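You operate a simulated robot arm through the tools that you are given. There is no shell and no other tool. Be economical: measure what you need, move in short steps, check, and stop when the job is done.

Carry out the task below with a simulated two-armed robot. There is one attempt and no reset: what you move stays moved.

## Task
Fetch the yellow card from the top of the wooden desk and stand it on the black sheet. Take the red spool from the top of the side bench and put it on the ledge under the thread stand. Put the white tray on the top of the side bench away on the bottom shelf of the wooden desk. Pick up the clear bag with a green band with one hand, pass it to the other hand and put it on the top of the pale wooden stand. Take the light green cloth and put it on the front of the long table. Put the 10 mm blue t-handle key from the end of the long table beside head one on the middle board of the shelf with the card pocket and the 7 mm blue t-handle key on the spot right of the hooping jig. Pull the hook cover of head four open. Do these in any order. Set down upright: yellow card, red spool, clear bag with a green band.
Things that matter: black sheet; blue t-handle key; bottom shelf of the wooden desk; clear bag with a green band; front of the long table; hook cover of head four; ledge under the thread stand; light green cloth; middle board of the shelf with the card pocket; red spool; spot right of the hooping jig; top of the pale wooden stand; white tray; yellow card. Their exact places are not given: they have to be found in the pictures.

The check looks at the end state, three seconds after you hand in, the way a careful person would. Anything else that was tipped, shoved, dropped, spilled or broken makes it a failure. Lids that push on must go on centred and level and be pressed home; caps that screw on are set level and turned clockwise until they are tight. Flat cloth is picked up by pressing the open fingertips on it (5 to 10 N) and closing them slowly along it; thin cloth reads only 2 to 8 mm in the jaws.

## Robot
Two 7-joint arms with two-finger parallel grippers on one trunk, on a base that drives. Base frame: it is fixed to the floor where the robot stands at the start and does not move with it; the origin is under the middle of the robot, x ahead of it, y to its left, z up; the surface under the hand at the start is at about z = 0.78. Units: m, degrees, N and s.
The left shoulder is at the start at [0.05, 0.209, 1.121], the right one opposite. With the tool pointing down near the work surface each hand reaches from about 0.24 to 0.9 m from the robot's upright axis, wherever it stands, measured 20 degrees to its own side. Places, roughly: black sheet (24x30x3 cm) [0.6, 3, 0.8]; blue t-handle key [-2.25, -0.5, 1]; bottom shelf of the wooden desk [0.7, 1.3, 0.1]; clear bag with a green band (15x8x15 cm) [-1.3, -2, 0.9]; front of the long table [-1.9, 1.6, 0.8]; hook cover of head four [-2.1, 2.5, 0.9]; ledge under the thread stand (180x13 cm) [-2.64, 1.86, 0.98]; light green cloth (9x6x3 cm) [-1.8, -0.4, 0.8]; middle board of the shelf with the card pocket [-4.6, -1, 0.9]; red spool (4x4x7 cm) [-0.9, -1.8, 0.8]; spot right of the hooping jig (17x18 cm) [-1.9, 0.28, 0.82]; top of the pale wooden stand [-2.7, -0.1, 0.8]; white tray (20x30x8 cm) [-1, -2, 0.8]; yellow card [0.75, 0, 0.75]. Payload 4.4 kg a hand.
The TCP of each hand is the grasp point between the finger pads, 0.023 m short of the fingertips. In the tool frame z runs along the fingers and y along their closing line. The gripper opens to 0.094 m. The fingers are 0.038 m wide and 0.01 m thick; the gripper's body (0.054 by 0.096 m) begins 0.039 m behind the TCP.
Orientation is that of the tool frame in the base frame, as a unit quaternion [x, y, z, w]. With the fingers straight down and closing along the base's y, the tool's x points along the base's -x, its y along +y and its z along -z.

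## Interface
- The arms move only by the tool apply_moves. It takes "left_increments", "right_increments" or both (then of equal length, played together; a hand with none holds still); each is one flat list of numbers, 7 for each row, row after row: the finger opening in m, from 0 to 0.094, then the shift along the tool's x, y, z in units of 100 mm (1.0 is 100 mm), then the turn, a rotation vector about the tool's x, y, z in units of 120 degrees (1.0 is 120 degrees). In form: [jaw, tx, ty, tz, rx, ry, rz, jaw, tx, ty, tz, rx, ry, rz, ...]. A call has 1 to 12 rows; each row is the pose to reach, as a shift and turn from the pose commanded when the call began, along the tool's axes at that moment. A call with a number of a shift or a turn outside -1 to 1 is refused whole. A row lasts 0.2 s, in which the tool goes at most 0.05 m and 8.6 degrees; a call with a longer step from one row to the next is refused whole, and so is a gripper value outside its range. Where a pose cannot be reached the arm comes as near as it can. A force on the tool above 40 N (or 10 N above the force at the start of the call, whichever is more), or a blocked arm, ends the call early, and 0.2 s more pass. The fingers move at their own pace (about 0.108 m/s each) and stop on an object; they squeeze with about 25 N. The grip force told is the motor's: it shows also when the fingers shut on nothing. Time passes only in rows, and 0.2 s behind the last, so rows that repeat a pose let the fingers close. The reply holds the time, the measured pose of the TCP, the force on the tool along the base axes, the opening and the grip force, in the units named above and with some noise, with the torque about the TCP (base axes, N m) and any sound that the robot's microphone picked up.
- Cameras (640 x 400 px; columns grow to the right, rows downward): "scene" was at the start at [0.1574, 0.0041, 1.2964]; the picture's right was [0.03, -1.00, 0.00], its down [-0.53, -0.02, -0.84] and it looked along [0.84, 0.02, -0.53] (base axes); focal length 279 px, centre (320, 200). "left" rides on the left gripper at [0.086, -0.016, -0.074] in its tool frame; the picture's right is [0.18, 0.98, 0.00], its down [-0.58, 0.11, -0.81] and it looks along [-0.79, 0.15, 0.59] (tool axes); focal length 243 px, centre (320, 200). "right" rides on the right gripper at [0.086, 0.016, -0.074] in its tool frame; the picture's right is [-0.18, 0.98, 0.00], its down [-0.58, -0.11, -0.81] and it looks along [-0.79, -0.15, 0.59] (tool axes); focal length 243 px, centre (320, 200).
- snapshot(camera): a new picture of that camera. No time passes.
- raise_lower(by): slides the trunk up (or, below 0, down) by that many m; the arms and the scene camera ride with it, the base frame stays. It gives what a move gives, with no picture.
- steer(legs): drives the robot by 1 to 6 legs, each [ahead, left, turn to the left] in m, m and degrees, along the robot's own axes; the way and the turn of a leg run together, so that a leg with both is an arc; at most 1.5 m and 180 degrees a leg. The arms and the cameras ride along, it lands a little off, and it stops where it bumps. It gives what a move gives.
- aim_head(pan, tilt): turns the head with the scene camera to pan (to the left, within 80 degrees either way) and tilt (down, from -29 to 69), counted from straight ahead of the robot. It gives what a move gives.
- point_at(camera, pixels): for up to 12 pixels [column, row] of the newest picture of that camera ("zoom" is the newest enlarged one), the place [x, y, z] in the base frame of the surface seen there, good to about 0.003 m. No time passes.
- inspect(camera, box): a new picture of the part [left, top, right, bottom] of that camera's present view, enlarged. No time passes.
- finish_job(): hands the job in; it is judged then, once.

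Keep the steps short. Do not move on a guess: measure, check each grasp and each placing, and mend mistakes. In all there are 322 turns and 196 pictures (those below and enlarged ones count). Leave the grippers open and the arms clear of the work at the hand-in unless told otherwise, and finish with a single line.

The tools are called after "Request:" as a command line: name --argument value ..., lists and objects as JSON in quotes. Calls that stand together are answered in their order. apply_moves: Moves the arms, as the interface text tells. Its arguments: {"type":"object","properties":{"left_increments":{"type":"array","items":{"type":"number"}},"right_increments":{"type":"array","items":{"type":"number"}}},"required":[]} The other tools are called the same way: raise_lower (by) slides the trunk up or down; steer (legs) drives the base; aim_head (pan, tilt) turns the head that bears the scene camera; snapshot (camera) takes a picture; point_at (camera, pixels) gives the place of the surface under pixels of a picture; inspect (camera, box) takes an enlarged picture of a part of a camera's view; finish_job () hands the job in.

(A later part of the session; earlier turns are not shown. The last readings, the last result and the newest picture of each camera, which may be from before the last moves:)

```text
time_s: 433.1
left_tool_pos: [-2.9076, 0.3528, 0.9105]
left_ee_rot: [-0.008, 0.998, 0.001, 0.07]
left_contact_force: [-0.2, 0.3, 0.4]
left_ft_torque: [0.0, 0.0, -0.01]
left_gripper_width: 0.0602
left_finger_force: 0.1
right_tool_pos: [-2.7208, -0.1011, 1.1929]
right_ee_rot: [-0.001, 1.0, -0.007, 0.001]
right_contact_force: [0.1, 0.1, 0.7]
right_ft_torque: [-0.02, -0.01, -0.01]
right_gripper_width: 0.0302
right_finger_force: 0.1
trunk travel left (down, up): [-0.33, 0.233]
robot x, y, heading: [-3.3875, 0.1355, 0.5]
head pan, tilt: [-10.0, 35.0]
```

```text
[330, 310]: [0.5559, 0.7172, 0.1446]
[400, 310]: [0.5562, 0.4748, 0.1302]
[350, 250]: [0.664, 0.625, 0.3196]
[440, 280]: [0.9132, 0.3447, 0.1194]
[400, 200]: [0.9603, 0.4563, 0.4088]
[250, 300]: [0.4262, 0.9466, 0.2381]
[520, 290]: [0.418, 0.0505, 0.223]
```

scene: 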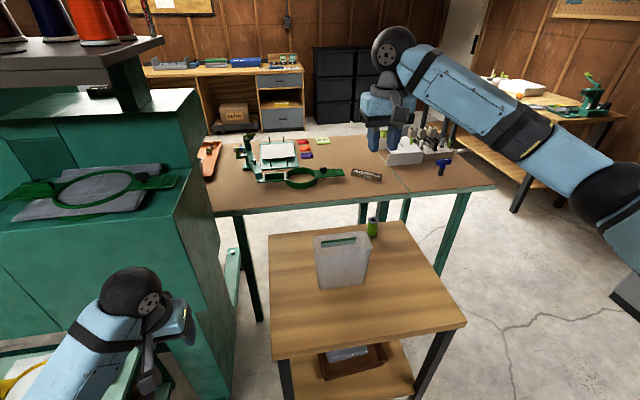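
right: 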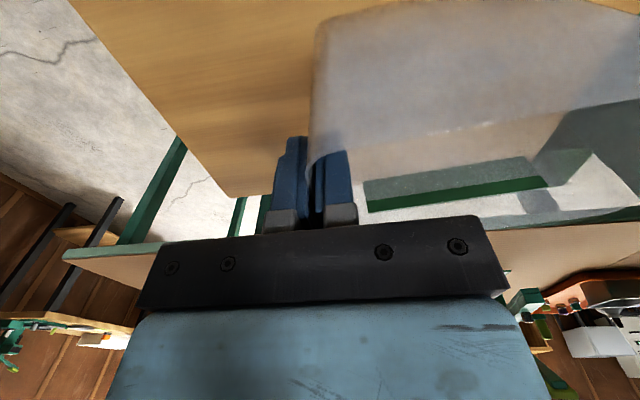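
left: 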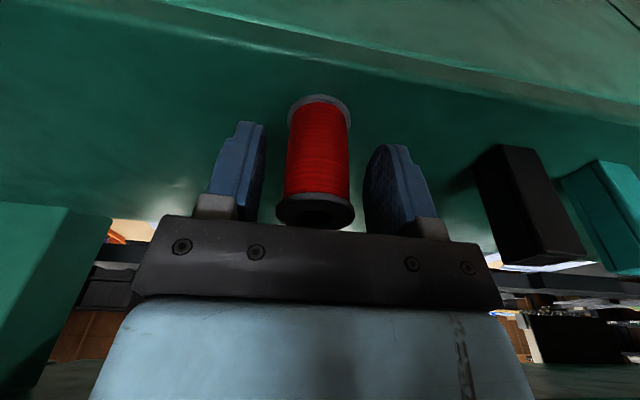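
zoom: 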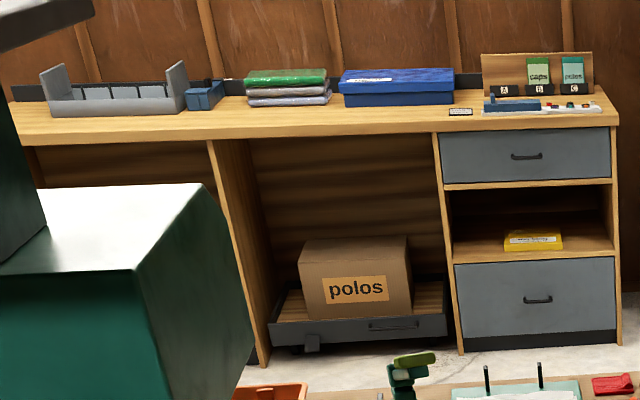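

The bottom shelf bay is at y 0.97–1.64 of the desk. First prepare both hands for the tray (±145 mm apart, 45° pitch, same height).

Request:
steer --legs '[[-0.35, 0, -0.4]]'

Request:
apply_moves --left_increments '[0.04, -0.16, -0.12, -0.13, 0, -0.052, 0, 0.04, -0.32, -0.24, -0.26, 0, -0.104, 0, 0.04, -0.48, -0.36, -0.39, 0, -0.156, 0, 0.04, -0.64, -0.48, -0.52, 0, -0.208, 0, 0.04, -0.8, -0.6, -0.65, 0, -0.26, 0, 0.04, -0.967, -0.72, -0.77, 0, -0.308, 0]' --right_increments '[0.04, 0.03, 0.15, 0.17, 0, -0.0625, 0, 0.04, 0.06, 0.3, 0.34, 0, -0.125, 0, 0.04, 0.09, 0.45, 0.51, 0, -0.1875, 0, 0.04, 0.12, 0.6, 0.68, 0, -0.25, 0, 0.04, 0.15, 0.75, 0.85, 0, -0.3125, 0, 0.04, 0.17, 0.91, 1.0, 0, -0.375, 0]'

Request:
apply_moves --left_increments '[0.04, -0.3, 0, 0.3, 0, 0, 0, 0.04, -0.6, 0, 0.6, 0, 0, 0, 0.04, -0.6, 0, 0.6, 0, 0, 0]' --right_increments '[0.04, 0.22, 0, 0.22, 0, 0, 0, 0.04, 0.44, 0, 0.44, 0, 0, 0, 0.04, 0.66, 0, 0.66, 0, 0, 0]'

Request:
steer --legs '[[0, -1.28, 0], [1.3, 0, 0], [1.3, 0, 0]]'

```text
time_s: 435.4
left_tool_pos: [-3.257, 0.3481, 0.9114]
left_ee_rot: [-0.004, 0.998, 0.0, 0.069]
left_contact_force: [-0.7, 0.5, -1.1]
left_ft_torque: [0.01, 0.01, -0.01]
left_gripper_width: 0.0599
left_finger_force: 0.1
right_tool_pos: [-3.0733, -0.1066, 1.1933]
right_ee_rot: [0.003, 1.0, -0.008, 0.001]
right_contact_force: [-0.8, -0.2, -0.2]
right_ft_torque: [0.0, 0.01, 0.03]
right_gripper_width: 0.03
right_finger_force: 0.0
trunk travel left (down, up): [-0.33, 0.233]
robot x, y, heading: [-3.7368, 0.1346, -0.4]
head pan, tilt: [-10.0, 35.0]
```

```text
time_s: 436.8
left_tool_pos: [-3.1718, 0.2769, 0.9989]
left_ee_rot: [-0.003, 0.924, 0.002, 0.383]
left_contact_force: [-0.3, -0.6, -0.5]
left_ft_torque: [0.01, 0.04, 0.0]
left_gripper_width: 0.0398
left_finger_force: 0.2
right_tool_pos: [-3.0892, -0.0158, 1.091]
right_ee_rot: [-0.001, 0.924, -0.008, 0.384]
right_contact_force: [-0.5, -0.4, -0.4]
right_ft_torque: [0.02, -0.01, -0.01]
right_gripper_width: 0.0398
right_finger_force: 0.1
trunk travel left (down, up): [-0.33, 0.233]
robot x, y, heading: [-3.7392, 0.1338, -0.0]
head pan, tilt: [-10.0, 35.0]
```

```text
time_s: 437.6
left_tool_pos: [-3.0869, 0.2777, 0.9995]
left_ee_rot: [-0.004, 0.924, 0.001, 0.382]
left_contact_force: [-0.2, -0.3, 0.1]
left_ft_torque: [0.01, -0.04, 0.04]
left_gripper_width: 0.04
left_finger_force: 0.1
right_tool_pos: [-3.0909, -0.0179, 0.9983]
right_ee_rot: [-0.001, 0.924, -0.009, 0.383]
right_contact_force: [0.3, 0.2, 0.1]
right_ft_torque: [-0.01, -0.02, 0.0]
right_gripper_width: 0.0402
right_finger_force: 0.2
trunk travel left (down, up): [-0.33, 0.233]
robot x, y, heading: [-3.7365, 0.1363, -0.2]
head pan, tilt: [-10.0, 35.0]
```

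```text
time_s: 456.6
left_tool_pos: [-1.669, -0.989, 0.995]
left_ee_rot: [-0.01, 0.926, 0.0, 0.378]
left_contact_force: [0.7, -0.1, -0.9]
left_ft_torque: [0.03, 0.01, 0.03]
left_gripper_width: 0.0398
left_finger_force: 0.1
right_tool_pos: [-1.665, -1.2785, 0.998]
right_ee_rot: [-0.009, 0.924, -0.004, 0.382]
right_contact_force: [-0.5, 1.0, -0.6]
right_ft_torque: [-0.03, 0.03, -0.03]
right_gripper_width: 0.0401
right_finger_force: 0.1
trunk travel left (down, up): [-0.33, 0.233]
robot x, y, heading: [-2.3178, -1.1357, 0.9]
head pan, tilt: [-10.0, 35.0]
stopped in leg 3: the robot was blocked; the commanded pose is now the measured one
```

Blocked — maybe the left elbow near the table-end rack. Back up a little, raise, and look.

Request:
steer --legs '[[-0.08, -0.03, 0]]'

Request:
aim_head --pan 45 --tilt 40

Request:
snapshot --camera "scene"

Request:
aim_head --pan -45 --tilt 40

Request:
snapshot --camera "scene"

```text
time_s: 457.7
left_tool_pos: [-1.7493, -1.0181, 0.9955]
left_ee_rot: [-0.011, 0.926, 0.001, 0.378]
left_contact_force: [-0.4, -0.2, -0.1]
left_ft_torque: [0.01, 0.03, 0.03]
left_gripper_width: 0.0398
left_finger_force: 0.1
right_tool_pos: [-1.7451, -1.3082, 0.9989]
right_ee_rot: [-0.009, 0.924, -0.004, 0.382]
right_contact_force: [0.4, -0.1, 0.7]
right_ft_torque: [0.02, 0.0, -0.01]
right_gripper_width: 0.0401
right_finger_force: 0.2
trunk travel left (down, up): [-0.33, 0.233]
robot x, y, heading: [-2.3937, -1.1656, 1.0]
head pan, tilt: [-10.0, 35.0]
```

```text
time_s: 458.9
left_tool_pos: [-1.7493, -1.018, 0.9952]
left_ee_rot: [-0.011, 0.926, 0.001, 0.378]
left_contact_force: [-0.1, 0.4, 1.3]
left_ft_torque: [0.01, -0.04, 0.0]
left_gripper_width: 0.0399
left_finger_force: 0.1
right_tool_pos: [-1.7443, -1.3078, 0.998]
right_ee_rot: [-0.009, 0.924, -0.004, 0.383]
right_contact_force: [0.5, 0.6, -0.4]
right_ft_torque: [0.02, 0.02, -0.02]
right_gripper_width: 0.0398
right_finger_force: 0.1
trunk travel left (down, up): [-0.33, 0.233]
robot x, y, heading: [-2.398, -1.1684, 0.8]
head pan, tilt: [45.0, 40.0]
```

```text
54 pictures are left
```

scene: 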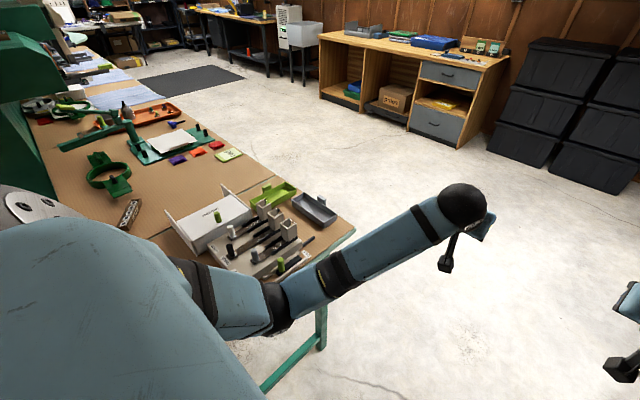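

```text
time_s: 460.6
left_tool_pos: [-1.7498, -1.0176, 0.9949]
left_ee_rot: [-0.011, 0.926, 0.0, 0.378]
left_contact_force: [0.3, -0.2, -0.1]
left_ft_torque: [-0.04, 0.0, -0.01]
left_gripper_width: 0.0399
left_finger_force: 0.1
right_tool_pos: [-1.7448, -1.3085, 0.9985]
right_ee_rot: [-0.008, 0.924, -0.005, 0.383]
right_contact_force: [0.6, -0.2, -0.1]
right_ft_torque: [0.01, 0.0, -0.01]
right_gripper_width: 0.0399
right_finger_force: 0.2
trunk travel left (down, up): [-0.33, 0.233]
robot x, y, heading: [-2.3961, -1.1674, 0.8]
head pan, tilt: [-45.0, 40.0]
```

```text
53 pictures are left
```

scene: 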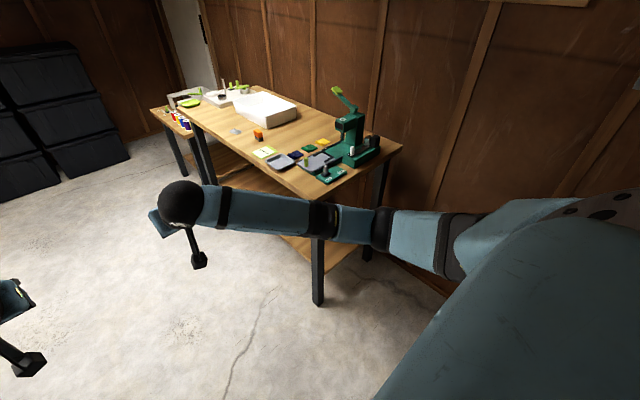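

Request:
steer --legs '[[-0.3, -0.12, 0]]'

Request:
aim_head --pan 30 --tilt 30

Request:
snapshot --camera "scene"

```text
time_s: 462.7
left_tool_pos: [-2.0491, -1.1414, 0.9952]
left_ee_rot: [-0.01, 0.926, 0.001, 0.378]
left_contact_force: [0.3, 0.4, -0.1]
left_ft_torque: [-0.03, 0.01, 0.04]
left_gripper_width: 0.0402
left_finger_force: 0.1
right_tool_pos: [-2.0454, -1.4321, 0.9989]
right_ee_rot: [-0.008, 0.924, -0.005, 0.383]
right_contact_force: [0.1, 0.0, 0.6]
right_ft_torque: [-0.03, 0.01, 0.0]
right_gripper_width: 0.0399
right_finger_force: 0.1
trunk travel left (down, up): [-0.33, 0.233]
robot x, y, heading: [-2.6988, -1.2863, 0.6]
head pan, tilt: [-45.0, 40.0]
```

```text
time_s: 464.2
left_tool_pos: [-2.0494, -1.1412, 0.995]
left_ee_rot: [-0.011, 0.926, 0.0, 0.377]
left_contact_force: [0.6, 0.4, 0.9]
left_ft_torque: [0.04, -0.05, 0.03]
left_gripper_width: 0.0403
left_finger_force: 0.1
right_tool_pos: [-2.0449, -1.432, 0.9979]
right_ee_rot: [-0.008, 0.924, -0.004, 0.383]
right_contact_force: [0.6, -0.7, 0.1]
right_ft_torque: [-0.01, -0.03, -0.02]
right_gripper_width: 0.0401
right_finger_force: 0.1
trunk travel left (down, up): [-0.33, 0.233]
robot x, y, heading: [-2.7018, -1.2913, 0.8]
head pan, tilt: [30.0, 30.0]
```

```text
52 pictures are left
```

scene: 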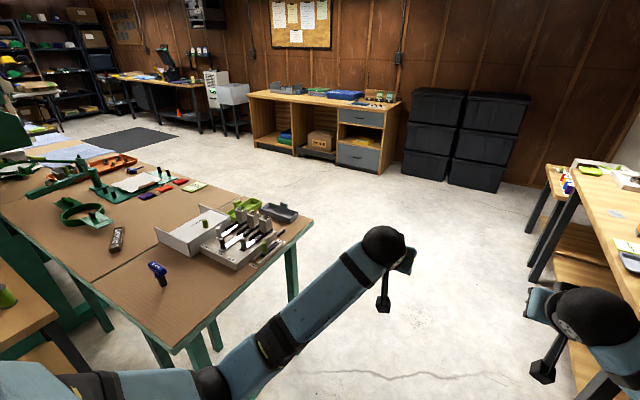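

Request:
inspect --camera "scene" --box '[130, 185, 330, 300]'

Request:
inspect --camera "scene" --box '[235, 80, 345, 165]'

Request:
point_at --camera "zoom" --pixels '[[110, 340], [220, 350], [150, 370], [260, 310], [200, 300], [140, 270], [260, 370], [60, 300], [275, 240], [160, 380]]'

```text
3.20 times, centred on (230, 242) of scene
```

zoom: 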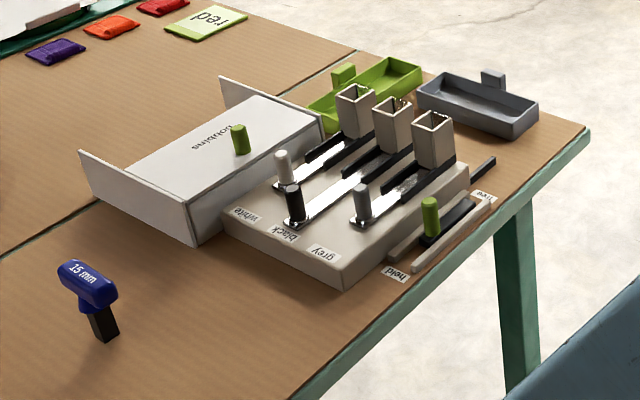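

```text
4.71 times, centred on (290, 122) of scene
```

zoom: 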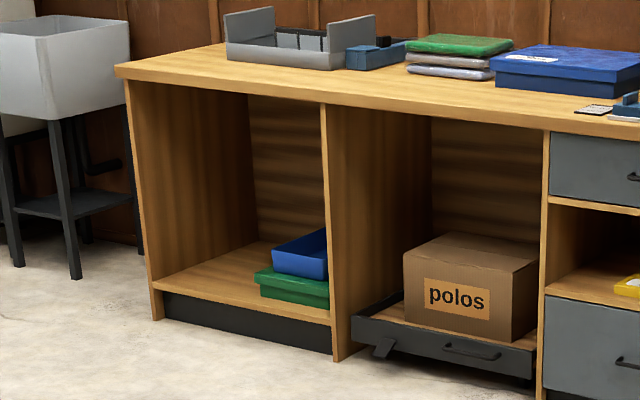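

```text
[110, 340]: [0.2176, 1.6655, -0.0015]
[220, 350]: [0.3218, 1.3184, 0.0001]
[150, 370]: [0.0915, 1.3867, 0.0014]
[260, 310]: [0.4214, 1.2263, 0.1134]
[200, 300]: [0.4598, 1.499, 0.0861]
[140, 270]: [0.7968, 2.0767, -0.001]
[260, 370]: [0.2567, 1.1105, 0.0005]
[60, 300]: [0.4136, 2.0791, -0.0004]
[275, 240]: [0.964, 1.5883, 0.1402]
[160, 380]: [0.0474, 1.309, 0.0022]
```

Nothing was disturbed (15 mm key and pens stand). The bay on the desk's lower left is free on its left half. Raise the trunk so elbows clear the table, go east, and turn to the bench.

Request:
raise_lower --by 0.2

Request:
steer --legs '[[0.2, 0.09, -0.8], [1.25, 0, 0], [0, 0, -90], [0, 0.22, 0]]'

Request:
aim_head --pan 0 --tilt 45

Request:
snapshot --camera "scene"

```text
time_s: 466.4
left_tool_pos: [-2.0485, -1.1417, 1.1946]
left_ee_rot: [-0.01, 0.926, 0.0, 0.377]
left_contact_force: [-0.1, 0.7, -0.1]
left_ft_torque: [-0.01, 0.01, 0.0]
left_gripper_width: 0.0399
left_finger_force: 0.0
right_tool_pos: [-2.0448, -1.4329, 1.1985]
right_ee_rot: [-0.007, 0.924, -0.005, 0.383]
right_contact_force: [-0.3, -0.2, 0.0]
right_ft_torque: [0.02, 0.0, 0.02]
right_gripper_width: 0.04
right_finger_force: 0.0
trunk travel left (down, up): [-0.53, 0.033]
robot x, y, heading: [-2.6962, -1.2926, 0.9]
head pan, tilt: [30.0, 30.0]
```

```text
time_s: 480.0
left_tool_pos: [-0.8859, -1.8459, 1.1946]
left_ee_rot: [0.655, 0.655, -0.27, 0.264]
left_contact_force: [0.2, -0.3, 0.1]
left_ft_torque: [0.0, -0.02, -0.05]
left_gripper_width: 0.0399
left_finger_force: 0.1
right_tool_pos: [-1.1753, -1.844, 1.198]
right_ee_rot: [0.653, 0.653, -0.276, 0.265]
right_contact_force: [-0.5, 0.4, 0.1]
right_ft_torque: [-0.01, 0.02, 0.02]
right_gripper_width: 0.04
right_finger_force: 0.0
trunk travel left (down, up): [-0.53, 0.033]
robot x, y, heading: [-1.0198, -1.1938, -90.4]
head pan, tilt: [30.0, 30.0]
```

```text
time_s: 480.9
left_tool_pos: [-0.8855, -1.845, 1.1945]
left_ee_rot: [0.654, 0.656, -0.271, 0.264]
left_contact_force: [-0.2, -0.6, 0.2]
left_ft_torque: [0.02, 0.02, 0.05]
left_gripper_width: 0.0398
left_finger_force: 0.1
right_tool_pos: [-1.1769, -1.8448, 1.197]
right_ee_rot: [0.654, 0.653, -0.276, 0.264]
right_contact_force: [0.6, 0.1, 0.0]
right_ft_torque: [-0.03, -0.01, 0.0]
right_gripper_width: 0.0399
right_finger_force: 0.1
trunk travel left (down, up): [-0.53, 0.033]
robot x, y, heading: [-1.023, -1.1952, -90.4]
head pan, tilt: [0.0, 45.0]
```

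```text
49 pictures are left
```

scene: 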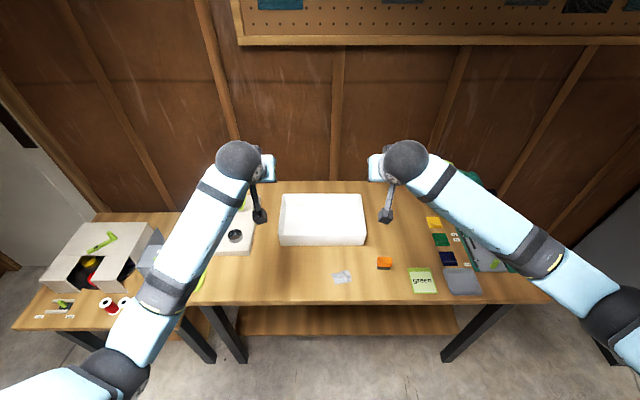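

Request:
inspect --camera "scene" --box '[265, 180, 385, 260]'

Request:
point_at --camera "zoom" --pixels '[[82, 85], [85, 100], [78, 270], [82, 200], [530, 85], [528, 150], [532, 260], [300, 300], [300, 285], [535, 290], [75, 290], [300, 75]]'

```text
5.00 times, centred on (325, 220) of scene
```

zoom: 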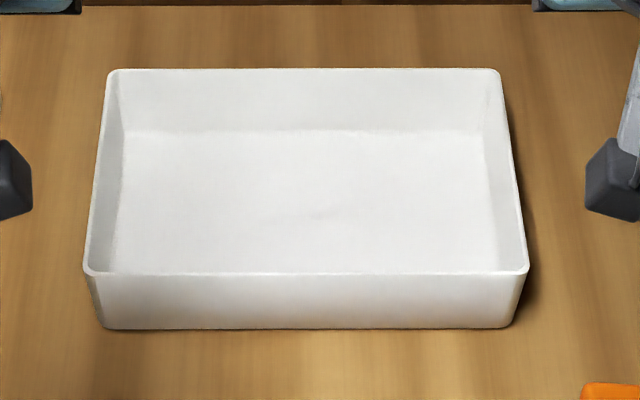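

```text
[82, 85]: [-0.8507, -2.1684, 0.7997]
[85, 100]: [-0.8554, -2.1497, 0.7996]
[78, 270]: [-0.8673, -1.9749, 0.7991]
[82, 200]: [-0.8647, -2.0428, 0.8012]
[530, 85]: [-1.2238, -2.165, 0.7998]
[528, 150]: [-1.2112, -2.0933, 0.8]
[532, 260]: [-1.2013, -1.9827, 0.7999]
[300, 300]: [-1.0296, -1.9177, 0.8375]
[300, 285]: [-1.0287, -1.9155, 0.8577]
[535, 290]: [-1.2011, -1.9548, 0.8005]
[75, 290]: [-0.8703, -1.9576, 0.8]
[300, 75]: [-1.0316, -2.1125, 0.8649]
```

Request:
point_at --camera "zoom" --pixels '[[92, 240], [97, 230], [105, 230], [96, 250], [100, 180], [520, 240], [513, 230], [507, 230], [518, 250], [512, 180], [300, 275], [300, 270]]'

```text
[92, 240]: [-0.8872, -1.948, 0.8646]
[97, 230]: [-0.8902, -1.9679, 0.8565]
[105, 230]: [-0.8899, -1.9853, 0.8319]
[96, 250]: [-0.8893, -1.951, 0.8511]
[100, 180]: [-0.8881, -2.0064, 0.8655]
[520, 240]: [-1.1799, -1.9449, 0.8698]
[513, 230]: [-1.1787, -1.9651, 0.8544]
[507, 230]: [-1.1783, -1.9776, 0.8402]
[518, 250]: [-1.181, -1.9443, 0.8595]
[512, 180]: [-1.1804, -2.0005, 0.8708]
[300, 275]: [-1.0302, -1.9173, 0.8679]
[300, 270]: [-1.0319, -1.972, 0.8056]
```

Walls: left mid x −0.888, right mid x −1.181, rim 0.870, front wall y −1.916. Drive ahead 0.105, then lower with the arms so the elbows stay above the bench.

Request:
steer --legs '[[0.105, 0, 0.4]]'

Request:
apply_moves --left_increments '[0.04, 0.33, 0, 0.33, 0, 0, 0, 0.04, 0.66, 0, 0.66, 0, 0, 0, 0.04, 0.99, 0, 0.99, 0, 0, 0]' --right_increments '[0.04, 0.33, 0, 0.33, 0, 0, 0, 0.04, 0.66, 0, 0.66, 0, 0, 0, 0.04, 0.99, 0, 0.99, 0, 0, 0]'

Request:
apply_moves --left_increments '[0.04, 0.33, 0, 0.33, 0, 0, 0, 0.04, 0.66, 0, 0.66, 0, 0, 0, 0.04, 0.92, 0, 0.92, 0, 0, 0]' --right_increments '[0.04, 0.33, 0, 0.33, 0, 0, 0, 0.04, 0.66, 0, 0.66, 0, 0, 0, 0.04, 0.92, 0, 0.92, 0, 0, 0]'

Request:
snapshot --camera "scene"

Request:
snapshot --camera "left"

```text
time_s: 482.1
left_tool_pos: [-0.8832, -1.9474, 1.1961]
left_ee_rot: [0.651, 0.658, -0.269, 0.266]
left_contact_force: [0.0, -0.5, -0.1]
left_ft_torque: [-0.01, 0.01, -0.02]
left_gripper_width: 0.0404
left_finger_force: 0.0
right_tool_pos: [-1.1732, -1.9482, 1.1984]
right_ee_rot: [0.652, 0.655, -0.276, 0.265]
right_contact_force: [-0.7, 0.1, 0.9]
right_ft_torque: [0.04, 0.0, 0.0]
right_gripper_width: 0.0399
right_finger_force: 0.0
trunk travel left (down, up): [-0.53, 0.033]
robot x, y, heading: [-1.0224, -1.2981, -90.1]
head pan, tilt: [0.0, 45.0]
```

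```text
time_s: 482.9
left_tool_pos: [-0.8831, -1.9452, 1.0555]
left_ee_rot: [0.651, 0.657, -0.27, 0.266]
left_contact_force: [-0.2, -0.4, 1.0]
left_ft_torque: [0.06, -0.01, 0.01]
left_gripper_width: 0.0401
left_finger_force: 0.0
right_tool_pos: [-1.1762, -1.9505, 1.0588]
right_ee_rot: [0.652, 0.655, -0.275, 0.266]
right_contact_force: [-0.4, -0.1, -0.4]
right_ft_torque: [0.01, -0.01, -0.03]
right_gripper_width: 0.0397
right_finger_force: 0.1
trunk travel left (down, up): [-0.53, 0.033]
robot x, y, heading: [-1.0225, -1.2981, -89.8]
head pan, tilt: [0.0, 45.0]
```

```text
time_s: 483.7
left_tool_pos: [-0.8855, -1.9452, 0.9251]
left_ee_rot: [0.652, 0.658, -0.268, 0.265]
left_contact_force: [-0.2, -0.1, 0.6]
left_ft_torque: [0.04, 0.0, 0.0]
left_gripper_width: 0.0398
left_finger_force: 0.1
right_tool_pos: [-1.1781, -1.9512, 0.9288]
right_ee_rot: [0.652, 0.655, -0.276, 0.266]
right_contact_force: [-0.8, -0.9, -0.6]
right_ft_torque: [-0.02, 0.0, 0.0]
right_gripper_width: 0.04
right_finger_force: 0.1
trunk travel left (down, up): [-0.53, 0.033]
robot x, y, heading: [-1.0247, -1.2975, -90.0]
head pan, tilt: [0.0, 45.0]
```

```text
47 pictures are left
```

scene: 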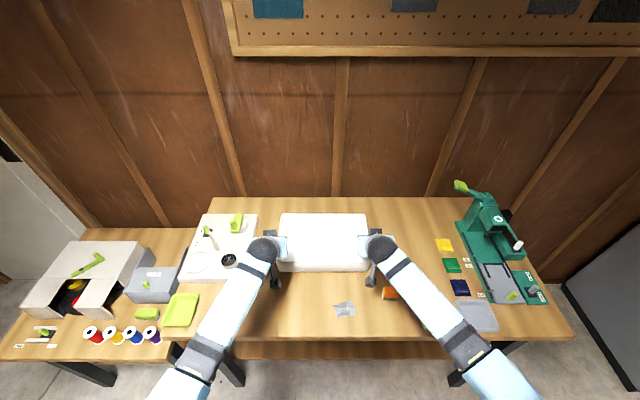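

```text
46 pictures are left
```

left: 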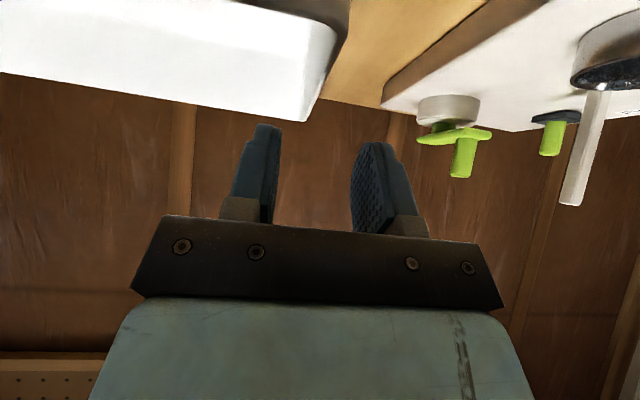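

Request:
inspect --camera "scene" --box '[240, 210, 420, 310]'

Request:
point_at --camera "zoom" --pixels '[[520, 285], [545, 300], [510, 300], [530, 275], [465, 235], [115, 245], [470, 260], [110, 265]]'

```text
3.56 times, centred on (330, 260) of scene
```

zoom: 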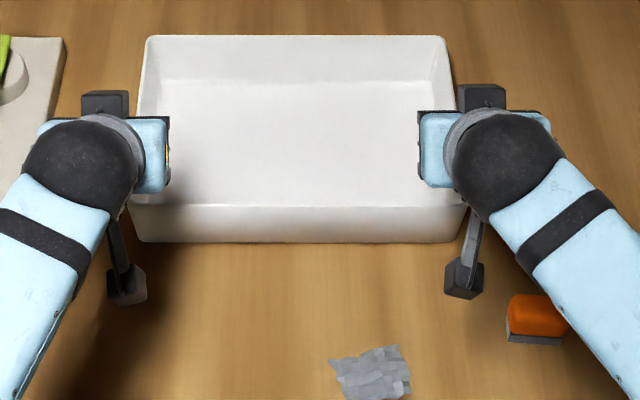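

```text
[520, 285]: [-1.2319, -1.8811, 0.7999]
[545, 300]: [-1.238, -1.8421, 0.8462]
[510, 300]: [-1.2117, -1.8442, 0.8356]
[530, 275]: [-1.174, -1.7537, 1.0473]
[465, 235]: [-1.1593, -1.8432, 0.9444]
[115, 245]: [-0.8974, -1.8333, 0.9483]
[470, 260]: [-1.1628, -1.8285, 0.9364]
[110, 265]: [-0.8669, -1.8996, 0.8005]
```

Cameras clear the orange item by ~3 cm. Lower 70 mm onto the side walls.

Request:
apply_moves --left_increments '[0.04, 0.17, -0.025, 0.17, 0, 0, 0, 0.04, 0.34, -0.025, 0.34, 0, 0, 0, 0.04, 0.495, -0.025, 0.495, 0, 0, 0, 0.04, 0.495, -0.025, 0.495, 0, 0, 0]' --right_increments '[0.04, 0.17, -0.03, 0.17, 0, 0, 0, 0.04, 0.34, -0.03, 0.34, 0, 0, 0, 0.04, 0.52, -0.03, 0.52, 0, 0, 0, 0.04, 0.52, -0.03, 0.52, 0, 0, 0]'

Request:
snapshot --camera "left"

Request:
snapshot --camera "right"

```text
time_s: 484.7
left_tool_pos: [-0.8874, -1.9444, 0.8559]
left_ee_rot: [0.652, 0.658, -0.268, 0.266]
left_contact_force: [-1.3, -2.5, 0.2]
left_ft_torque: [0.08, -0.01, 0.07]
left_gripper_width: 0.0405
left_finger_force: 0.3
right_tool_pos: [-1.182, -1.9489, 0.8558]
right_ee_rot: [0.651, 0.655, -0.276, 0.267]
right_contact_force: [-0.7, 0.7, 6.3]
right_ft_torque: [0.24, -0.27, 0.08]
right_gripper_width: 0.0403
right_finger_force: 0.0
trunk travel left (down, up): [-0.53, 0.033]
robot x, y, heading: [-1.0235, -1.3032, -89.9]
head pan, tilt: [0.0, 45.0]
```

```text
44 pictures are left
```

left: 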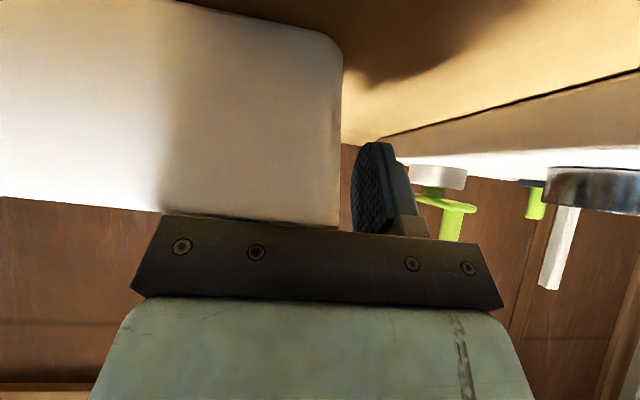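

```text
43 pictures are left
```

right: 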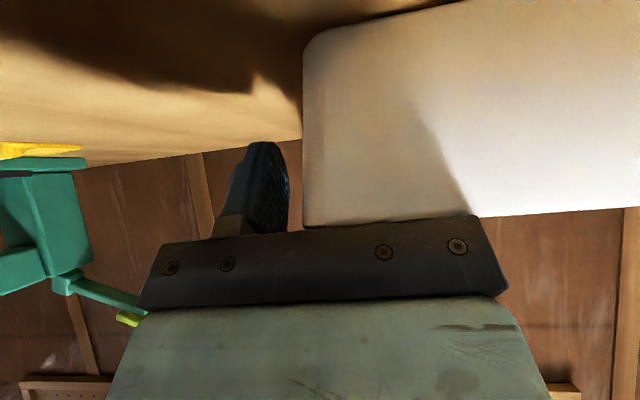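

Small contact of the palm with the front rim; raise 5 mm, then close both hands.

Request:
apply_moves --left_increments '[0.04, -0.035, 0, -0.035, 0, 0, 0, 0.015, -0.035, 0, -0.035, 0, 0, 0, 0.0, -0.035, 0, -0.035, 0, 0, 0, 0.0, -0.035, 0, -0.035, 0, 0, 0, 0.0, -0.035, 0, -0.035, 0, 0, 0]' --right_increments '[0.04, -0.035, 0, -0.035, 0, 0, 0, 0.015, -0.035, 0, -0.035, 0, 0, 0, 0.0, -0.035, 0, -0.035, 0, 0, 0, 0.0, -0.035, 0, -0.035, 0, 0, 0, 0.0, -0.035, 0, -0.035, 0, 0, 0]'

Request:
apply_moves --left_increments '[0, -0.1, 0, -0.1, 0, 0, 0, 0, -0.3, 0, -0.3, 0, 0, 0, 0, -0.5, 0, -0.5, 0, 0, 0, 0, -0.7, 0, -0.7, 0, 0, 0]' --right_increments '[0, -0.1, 0, -0.1, 0, 0, 0, 0, -0.3, 0, -0.3, 0, 0, 0, 0, -0.5, 0, -0.5, 0, 0, 0, 0, -0.7, 0, -0.7, 0, 0, 0]'

Request:
snapshot --camera "scene"

```text
time_s: 485.9
left_tool_pos: [-0.8893, -1.9458, 0.8599]
left_ee_rot: [0.652, 0.658, -0.269, 0.265]
left_contact_force: [0.4, -2.2, -0.3]
left_ft_torque: [0.23, 0.97, 0.16]
left_gripper_width: 0.0051
left_finger_force: 24.8
right_tool_pos: [-1.1823, -1.9481, 0.8603]
right_ee_rot: [0.652, 0.655, -0.275, 0.264]
right_contact_force: [-0.6, 4.2, -0.5]
right_ft_torque: [-0.08, -1.0, 0.74]
right_gripper_width: 0.0064
right_finger_force: 24.9
trunk travel left (down, up): [-0.53, 0.033]
robot x, y, heading: [-1.0241, -1.2976, -90.1]
head pan, tilt: [0.0, 45.0]
```

```text
time_s: 486.9
left_tool_pos: [-0.8784, -1.9427, 0.9436]
left_ee_rot: [0.656, 0.654, -0.261, 0.27]
left_contact_force: [-2.0, -0.9, -0.8]
left_ft_torque: [0.59, 1.07, 0.25]
left_gripper_width: 0.0073
left_finger_force: 25.2
right_tool_pos: [-1.1712, -1.9457, 0.9493]
right_ee_rot: [0.65, 0.656, -0.27, 0.271]
right_contact_force: [2.3, 1.9, 0.2]
right_ft_torque: [-0.45, -0.97, 0.31]
right_gripper_width: 0.0048
right_finger_force: 25.3
trunk travel left (down, up): [-0.53, 0.033]
robot x, y, heading: [-1.0233, -1.3, -89.7]
head pan, tilt: [0.0, 45.0]
stopped in row 4 (left hand): the force on the tool passed its limit at 46 N (the readings are from after the stop); the commanded pose is now the measured one
```

```text
42 pictures are left
```

scene: 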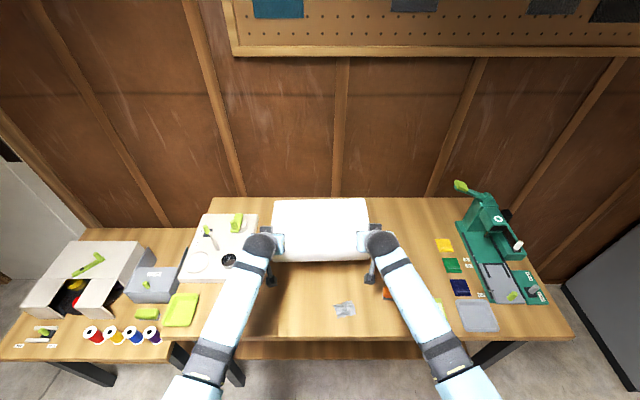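

Lifted, with some internal force between hands. Check the tray is level.

Request:
inspect --camera "scene" --box '[240, 185, 400, 295]'

Request:
point_at --camera "zoom" --pixels '[[150, 60], [320, 58], [490, 60], [320, 285], [320, 300], [200, 290], [440, 290], [320, 262]]'

```text
3.64 times, centred on (320, 240) of scene
```

zoom: 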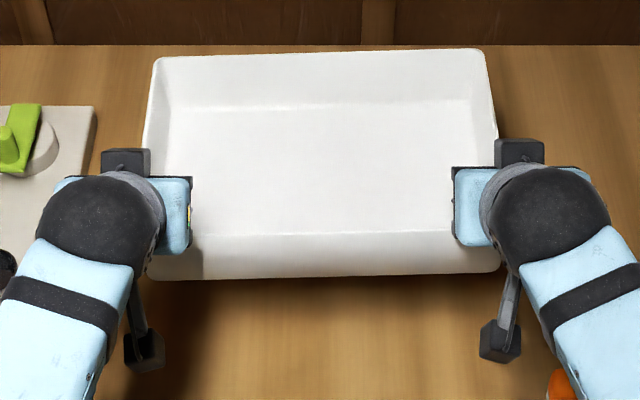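

```text
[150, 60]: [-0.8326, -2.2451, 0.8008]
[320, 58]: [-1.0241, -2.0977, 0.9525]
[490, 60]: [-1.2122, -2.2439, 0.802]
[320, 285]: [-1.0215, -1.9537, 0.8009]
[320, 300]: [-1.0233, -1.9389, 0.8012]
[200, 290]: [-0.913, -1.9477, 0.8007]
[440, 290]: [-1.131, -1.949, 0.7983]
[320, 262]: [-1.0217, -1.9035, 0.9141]
```

Tray is level. Back off, turn to face the desk, and strafe to y≈1.455.

Request:
steer --legs '[[-0.6, 0, 0], [0, 0, 45], [0, 0, 44.7], [0, 1.1, 0], [0, 1.05, 0]]'

Request:
aim_head --pan 0 --tilt 30

Request:
snapshot --camera "scene"

```text
time_s: 513.0
left_tool_pos: [-0.3685, 1.5971, 0.9424]
left_ee_rot: [0.001, 0.927, 0.007, 0.376]
left_contact_force: [1.5, -20.3, 0.6]
left_ft_torque: [-1.25, 0.08, 0.22]
left_gripper_width: 0.0073
left_finger_force: 25.1
right_tool_pos: [-0.3621, 1.3021, 0.9499]
right_ee_rot: [-0.005, 0.924, 0.0, 0.382]
right_contact_force: [-1.0, 20.5, -2.9]
right_ft_torque: [1.1, -0.02, 0.34]
right_gripper_width: 0.0047
right_finger_force: 25.2
trunk travel left (down, up): [-0.53, 0.033]
robot x, y, heading: [-1.0139, 1.4482, 0.2]
head pan, tilt: [0.0, 45.0]
```

```text
time_s: 513.8
left_tool_pos: [-0.367, 1.5975, 0.9424]
left_ee_rot: [0.002, 0.927, 0.007, 0.375]
left_contact_force: [2.3, -3.1, -0.4]
left_ft_torque: [-1.02, 0.11, 0.36]
left_gripper_width: 0.0073
left_finger_force: 24.8
right_tool_pos: [-0.3629, 1.3037, 0.9489]
right_ee_rot: [-0.005, 0.924, 0.0, 0.383]
right_contact_force: [-2.2, 3.0, -0.7]
right_ft_torque: [0.98, 0.0, 0.34]
right_gripper_width: 0.0046
right_finger_force: 25.2
trunk travel left (down, up): [-0.53, 0.033]
robot x, y, heading: [-1.0101, 1.4489, 0.5]
head pan, tilt: [0.0, 30.0]
```

```text
40 pictures are left
```

scene: 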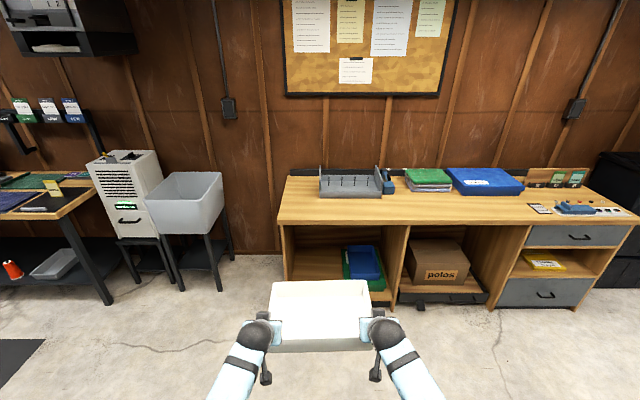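

Request:
inspect --camera "scene" --box '[270, 215, 410, 300]'

Request:
point_at --camera "zoom" --pixels '[[75, 200], [100, 270], [150, 250], [200, 270], [250, 260], [330, 200], [340, 280], [335, 250], [530, 250], [200, 290], [150, 285], [400, 150]]'

```text
4.57 times, centred on (340, 258) of scene
```

zoom: 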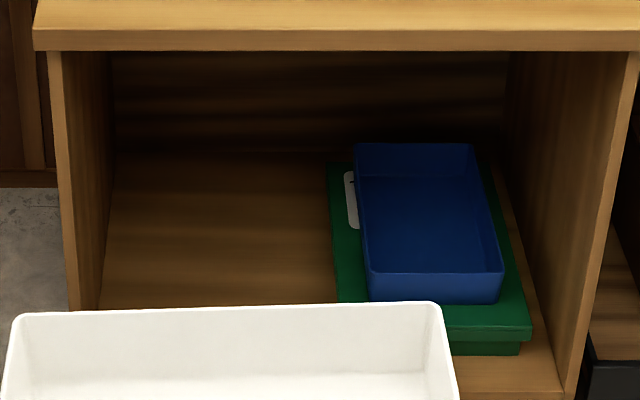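

```text
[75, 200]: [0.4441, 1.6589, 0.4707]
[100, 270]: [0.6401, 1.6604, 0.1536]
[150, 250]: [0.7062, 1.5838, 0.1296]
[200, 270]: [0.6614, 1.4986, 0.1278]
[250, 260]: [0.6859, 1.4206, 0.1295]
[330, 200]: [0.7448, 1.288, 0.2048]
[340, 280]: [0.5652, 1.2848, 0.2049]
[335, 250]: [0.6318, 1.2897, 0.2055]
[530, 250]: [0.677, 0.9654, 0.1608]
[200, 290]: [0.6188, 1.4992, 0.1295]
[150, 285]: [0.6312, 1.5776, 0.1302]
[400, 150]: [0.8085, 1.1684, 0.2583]
```

Shelf top z 0.129; free span y 1.29–1.66 (green box on the right). Lower the trunk fully first.

Request:
raise_lower --by -0.53

Request:
apply_moves --left_increments '[0, 0.18, -0.004, 0.186, 0, 0, 0, 0, 0.361, -0.0075, 0.374, 0, 0, 0, 0, 0.542, -0.011, 0.561, 0, 0, 0, 0, 0.73, -0.015, 0.755, 0, 0, 0]' --right_increments '[0, 0.195, 0.001, 0.195, 0, 0, 0, 0, 0.389, 0.002, 0.389, 0, 0, 0, 0, 0.584, 0.003, 0.584, 0, 0, 0, 0, 0.779, 0.004, 0.778, 0, 0, 0]'

Request:
snapshot --camera "scene"

```text
refused: -0.53 is not a number from -0.4 to 0.4
```

```text
time_s: 514.4
left_tool_pos: [-0.3622, 1.6045, 0.9031]
left_ee_rot: [0.006, 0.925, 0.011, 0.379]
left_contact_force: [-0.3, -3.1, -0.1]
left_ft_torque: [-1.09, -0.08, 0.14]
left_gripper_width: 0.0069
left_finger_force: 24.9
right_tool_pos: [-0.3628, 1.3113, 0.907]
right_ee_rot: [-0.005, 0.924, 0.004, 0.383]
right_contact_force: [2.1, 3.6, -1.9]
right_ft_torque: [0.85, 0.13, -0.54]
right_gripper_width: 0.0047
right_finger_force: 25.1
trunk travel left (down, up): [-0.53, 0.033]
robot x, y, heading: [-1.0139, 1.4505, 0.1]
head pan, tilt: [0.0, 30.0]
stopped in row 2 (left hand): the force on the tool passed its limit at 46 N (the readings are from after the stop); the commanded pose is now the measured one
```

```text
38 pictures are left
```

scene: 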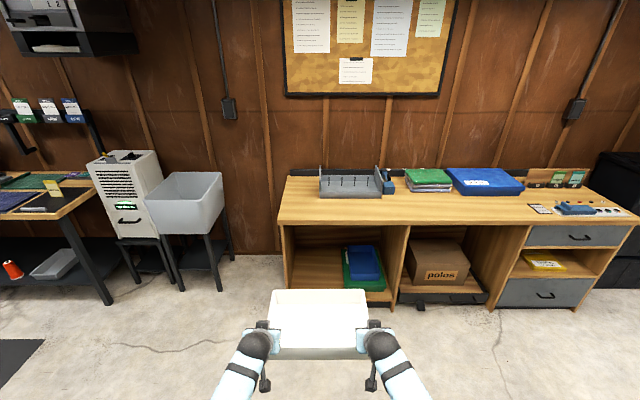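

Limit is 0.4 per call. Lower trunk 0.4 then 0.13, then lower the arms in slow small rows.

Request:
raise_lower --by -0.4

Request:
raise_lower --by -0.125

Request:
apply_moves --left_increments '[0, 0.07, 0, 0.071, 0, 0, 0, 0, 0.14, 0, 0.142, 0, 0, 0, 0, 0.21, 0, 0.213, 0, 0, 0, 0, 0.28, 0, 0.284, 0, 0, 0, 0, 0.35, 0, 0.355, 0, 0, 0, 0, 0.42, 0, 0.426, 0, 0, 0, 0, 0.49, 0, 0.497, 0, 0, 0, 0, 0.56, 0, 0.568, 0, 0, 0, 0, 0.63, 0, 0.639, 0, 0, 0, 0, 0.7, 0, 0.71, 0, 0, 0]' --right_increments '[0, 0.071, 0, 0.071, 0, 0, 0, 0, 0.142, 0, 0.142, 0, 0, 0, 0, 0.213, 0, 0.213, 0, 0, 0, 0, 0.284, 0, 0.284, 0, 0, 0, 0, 0.355, 0, 0.355, 0, 0, 0, 0, 0.426, 0, 0.426, 0, 0, 0, 0, 0.497, 0, 0.497, 0, 0, 0, 0, 0.568, 0, 0.568, 0, 0, 0, 0, 0.639, 0, 0.639, 0, 0, 0, 0, 0.71, 0, 0.71, 0, 0, 0]'

```text
time_s: 518.4
left_tool_pos: [-0.3613, 1.605, 0.6877]
left_ee_rot: [0.005, 0.924, 0.013, 0.383]
left_contact_force: [-1.1, -0.5, 0.4]
left_ft_torque: [-1.13, 0.5, 0.2]
left_gripper_width: 0.0071
left_finger_force: 24.5
right_tool_pos: [-0.3593, 1.3121, 0.6915]
right_ee_rot: [-0.005, 0.923, 0.006, 0.385]
right_contact_force: [0.6, 1.6, -1.8]
right_ft_torque: [0.89, -0.42, -0.44]
right_gripper_width: 0.0047
right_finger_force: 24.7
trunk travel left (down, up): [-0.305, 0.258]
robot x, y, heading: [-1.0121, 1.4531, -0.0]
head pan, tilt: [0.0, 30.0]
stopped: the arm was blocked; the commanded pose is now the measured one
```

```text
time_s: 520.2
left_tool_pos: [-0.3604, 1.6057, 0.6881]
left_ee_rot: [0.003, 0.924, 0.014, 0.382]
left_contact_force: [-0.7, 1.7, 0.4]
left_ft_torque: [-1.07, 0.52, 0.26]
left_gripper_width: 0.0074
left_finger_force: 25.2
right_tool_pos: [-0.3568, 1.3115, 0.6934]
right_ee_rot: [-0.004, 0.923, 0.007, 0.385]
right_contact_force: [1.0, -0.6, -1.4]
right_ft_torque: [0.86, -0.46, -0.34]
right_gripper_width: 0.0044
right_finger_force: 24.7
trunk travel left (down, up): [-0.304, 0.259]
robot x, y, heading: [-1.0147, 1.4477, 0.1]
head pan, tilt: [0.0, 30.0]
stopped: the arm was blocked; the commanded pose is now the measured one
```

```text
time_s: 520.7
left_tool_pos: [-0.3578, 1.6044, 0.6756]
left_ee_rot: [0.008, 0.923, 0.013, 0.384]
left_contact_force: [-0.6, 0.7, -0.1]
left_ft_torque: [-1.13, 0.54, 0.35]
left_gripper_width: 0.0076
left_finger_force: 25.1
right_tool_pos: [-0.3562, 1.3099, 0.6808]
right_ee_rot: [-0.007, 0.922, 0.005, 0.388]
right_contact_force: [0.0, 1.4, -0.9]
right_ft_torque: [0.92, -0.5, -0.39]
right_gripper_width: 0.0046
right_finger_force: 25.1
trunk travel left (down, up): [-0.304, 0.259]
robot x, y, heading: [-1.0133, 1.452, 0.1]
head pan, tilt: [0.0, 30.0]
stopped in row 2 (left hand): the force on the tool passed its limit at 46 N (the readings are from after the stop); the commanded pose is now the measured one
```

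The trunk is blocked: see what the arms touch.

Request:
aim_head --pan 35 --tilt 60

Request:
snapshot --camera "scene"

Request:
aim_head --pan -35 --tilt 60

Request:
snapshot --camera "scene"

```text
time_s: 521.7
left_tool_pos: [-0.3589, 1.6047, 0.6766]
left_ee_rot: [0.008, 0.923, 0.013, 0.384]
left_contact_force: [0.5, 0.1, -0.5]
left_ft_torque: [-1.08, -0.41, 0.46]
left_gripper_width: 0.0075
left_finger_force: 25.1
right_tool_pos: [-0.3555, 1.3123, 0.6822]
right_ee_rot: [-0.008, 0.921, 0.006, 0.389]
right_contact_force: [-0.8, 0.0, -1.3]
right_ft_torque: [0.84, 0.51, -0.35]
right_gripper_width: 0.0041
right_finger_force: 24.9
trunk travel left (down, up): [-0.304, 0.259]
robot x, y, heading: [-1.0093, 1.4497, 0.3]
head pan, tilt: [35.0, 60.0]
```

```text
37 pictures are left
```

scene: 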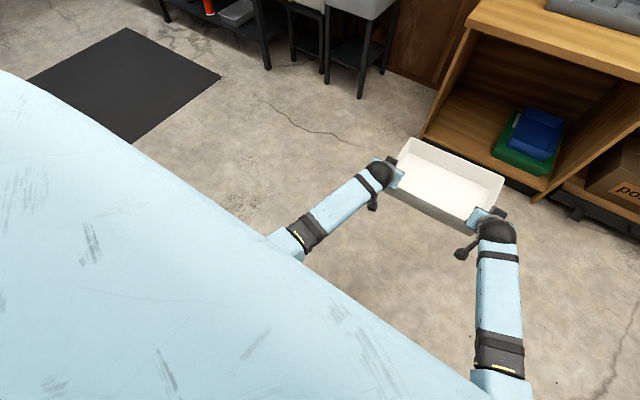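

```text
time_s: 523.1
left_tool_pos: [-0.359, 1.6034, 0.6755]
left_ee_rot: [0.008, 0.923, 0.013, 0.384]
left_contact_force: [0.2, 5.7, 0.1]
left_ft_torque: [-1.0, 0.19, 0.48]
left_gripper_width: 0.0078
left_finger_force: 24.9
right_tool_pos: [-0.3542, 1.3124, 0.682]
right_ee_rot: [-0.008, 0.921, 0.006, 0.39]
right_contact_force: [-0.9, -5.7, -1.0]
right_ft_torque: [0.83, -0.14, -0.33]
right_gripper_width: 0.0041
right_finger_force: 24.8
trunk travel left (down, up): [-0.304, 0.259]
robot x, y, heading: [-1.0085, 1.4551, 0.0]
head pan, tilt: [-35.0, 60.0]
```

```text
36 pictures are left
```

scene: 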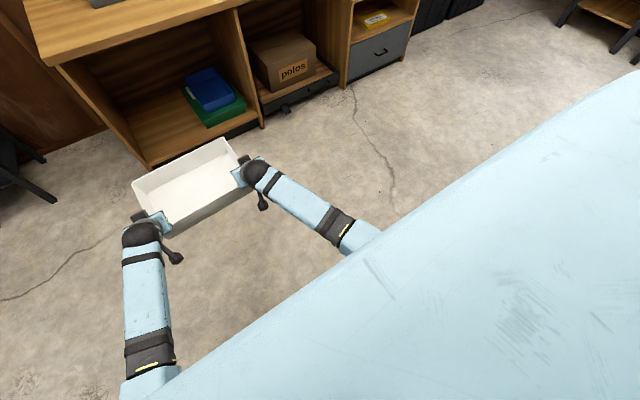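

Arms are folded close to the body, so the elbows likely touch the base. I'll extend both hands forward in gentle small steps (the tray couples the hands), chained.

Request:
apply_moves --left_increments '[0, -0.07, 0, 0.071, 0, 0, 0, 0, -0.141, 0.001, 0.142, 0, 0, 0, 0, -0.211, 0.001, 0.213, 0, 0, 0, 0, -0.282, 0.002, 0.284, 0, 0, 0]' --right_increments '[0, -0.07, -0.002, 0.072, 0, 0, 0, 0, -0.139, -0.004, 0.144, 0, 0, 0, 0, -0.209, -0.006, 0.215, 0, 0, 0, 0, -0.279, -0.008, 0.287, 0, 0, 0]'

Request:
apply_moves --left_increments '[0, -0.07, 0, 0.071, 0, 0, 0, 0, -0.141, 0.001, 0.142, 0, 0, 0, 0, -0.211, 0.001, 0.213, 0, 0, 0, 0, -0.282, 0.002, 0.284, 0, 0, 0]' --right_increments '[0, -0.07, -0.002, 0.072, 0, 0, 0, 0, -0.139, -0.004, 0.144, 0, 0, 0, 0, -0.209, -0.006, 0.215, 0, 0, 0, 0, -0.279, -0.008, 0.287, 0, 0, 0]'

Request:
apply_moves --left_increments '[0, -0.07, 0, 0.071, 0, 0, 0, 0, -0.141, 0.001, 0.142, 0, 0, 0, 0, -0.211, 0.001, 0.213, 0, 0, 0, 0, -0.282, 0.002, 0.284, 0, 0, 0]' --right_increments '[0, -0.07, -0.002, 0.072, 0, 0, 0, 0, -0.139, -0.004, 0.144, 0, 0, 0, 0, -0.209, -0.006, 0.215, 0, 0, 0, 0, -0.279, -0.008, 0.287, 0, 0, 0]'

Request:
raise_lower --by -0.1

```text
time_s: 524.1
left_tool_pos: [-0.3193, 1.6047, 0.6683]
left_ee_rot: [0.008, 0.923, 0.012, 0.384]
left_contact_force: [0.5, -3.4, -0.2]
left_ft_torque: [-1.02, 0.78, 0.25]
left_gripper_width: 0.0079
left_finger_force: 24.8
right_tool_pos: [-0.3146, 1.3102, 0.6743]
right_ee_rot: [-0.008, 0.921, 0.006, 0.39]
right_contact_force: [1.2, 2.4, -2.2]
right_ft_torque: [0.92, -0.69, -0.43]
right_gripper_width: 0.0046
right_finger_force: 25.6
trunk travel left (down, up): [-0.304, 0.259]
robot x, y, heading: [-1.009, 1.4527, 0.2]
head pan, tilt: [-35.0, 60.0]
```

```text
time_s: 525.1
left_tool_pos: [-0.2782, 1.6047, 0.6684]
left_ee_rot: [0.008, 0.923, 0.012, 0.384]
left_contact_force: [0.3, -3.7, -0.8]
left_ft_torque: [-1.03, -0.03, 0.34]
left_gripper_width: 0.0074
left_finger_force: 24.9
right_tool_pos: [-0.2762, 1.3108, 0.6739]
right_ee_rot: [-0.009, 0.922, 0.006, 0.388]
right_contact_force: [0.3, 4.9, -1.3]
right_ft_torque: [0.88, 0.13, -0.41]
right_gripper_width: 0.0045
right_finger_force: 24.8
trunk travel left (down, up): [-0.304, 0.259]
robot x, y, heading: [-1.0109, 1.4522, 0.0]
head pan, tilt: [-35.0, 60.0]
```

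```text
time_s: 526.1
left_tool_pos: [-0.2383, 1.6055, 0.6696]
left_ee_rot: [0.007, 0.923, 0.013, 0.384]
left_contact_force: [-0.2, -5.5, -0.6]
left_ft_torque: [-1.06, -0.24, 0.37]
left_gripper_width: 0.008
left_finger_force: 25.6
right_tool_pos: [-0.2355, 1.3116, 0.6739]
right_ee_rot: [-0.008, 0.922, 0.005, 0.388]
right_contact_force: [0.7, 5.7, -1.4]
right_ft_torque: [0.91, 0.28, -0.35]
right_gripper_width: 0.0046
right_finger_force: 24.7
trunk travel left (down, up): [-0.304, 0.259]
robot x, y, heading: [-1.0101, 1.4519, -0.1]
head pan, tilt: [-35.0, 60.0]
```

```text
time_s: 527.4
left_tool_pos: [-0.2396, 1.6058, 0.571]
left_ee_rot: [0.008, 0.923, 0.012, 0.385]
left_contact_force: [-0.1, -8.3, -0.9]
left_ft_torque: [-1.06, 0.19, 0.29]
left_gripper_width: 0.0075
left_finger_force: 25.1
right_tool_pos: [-0.2359, 1.3102, 0.5758]
right_ee_rot: [-0.008, 0.921, 0.006, 0.389]
right_contact_force: [0.0, 6.9, -1.9]
right_ft_torque: [0.95, -0.06, -0.4]
right_gripper_width: 0.0047
right_finger_force: 25.0
trunk travel left (down, up): [-0.204, 0.359]
robot x, y, heading: [-1.0103, 1.4475, -0.1]
head pan, tilt: [-35.0, 60.0]
```

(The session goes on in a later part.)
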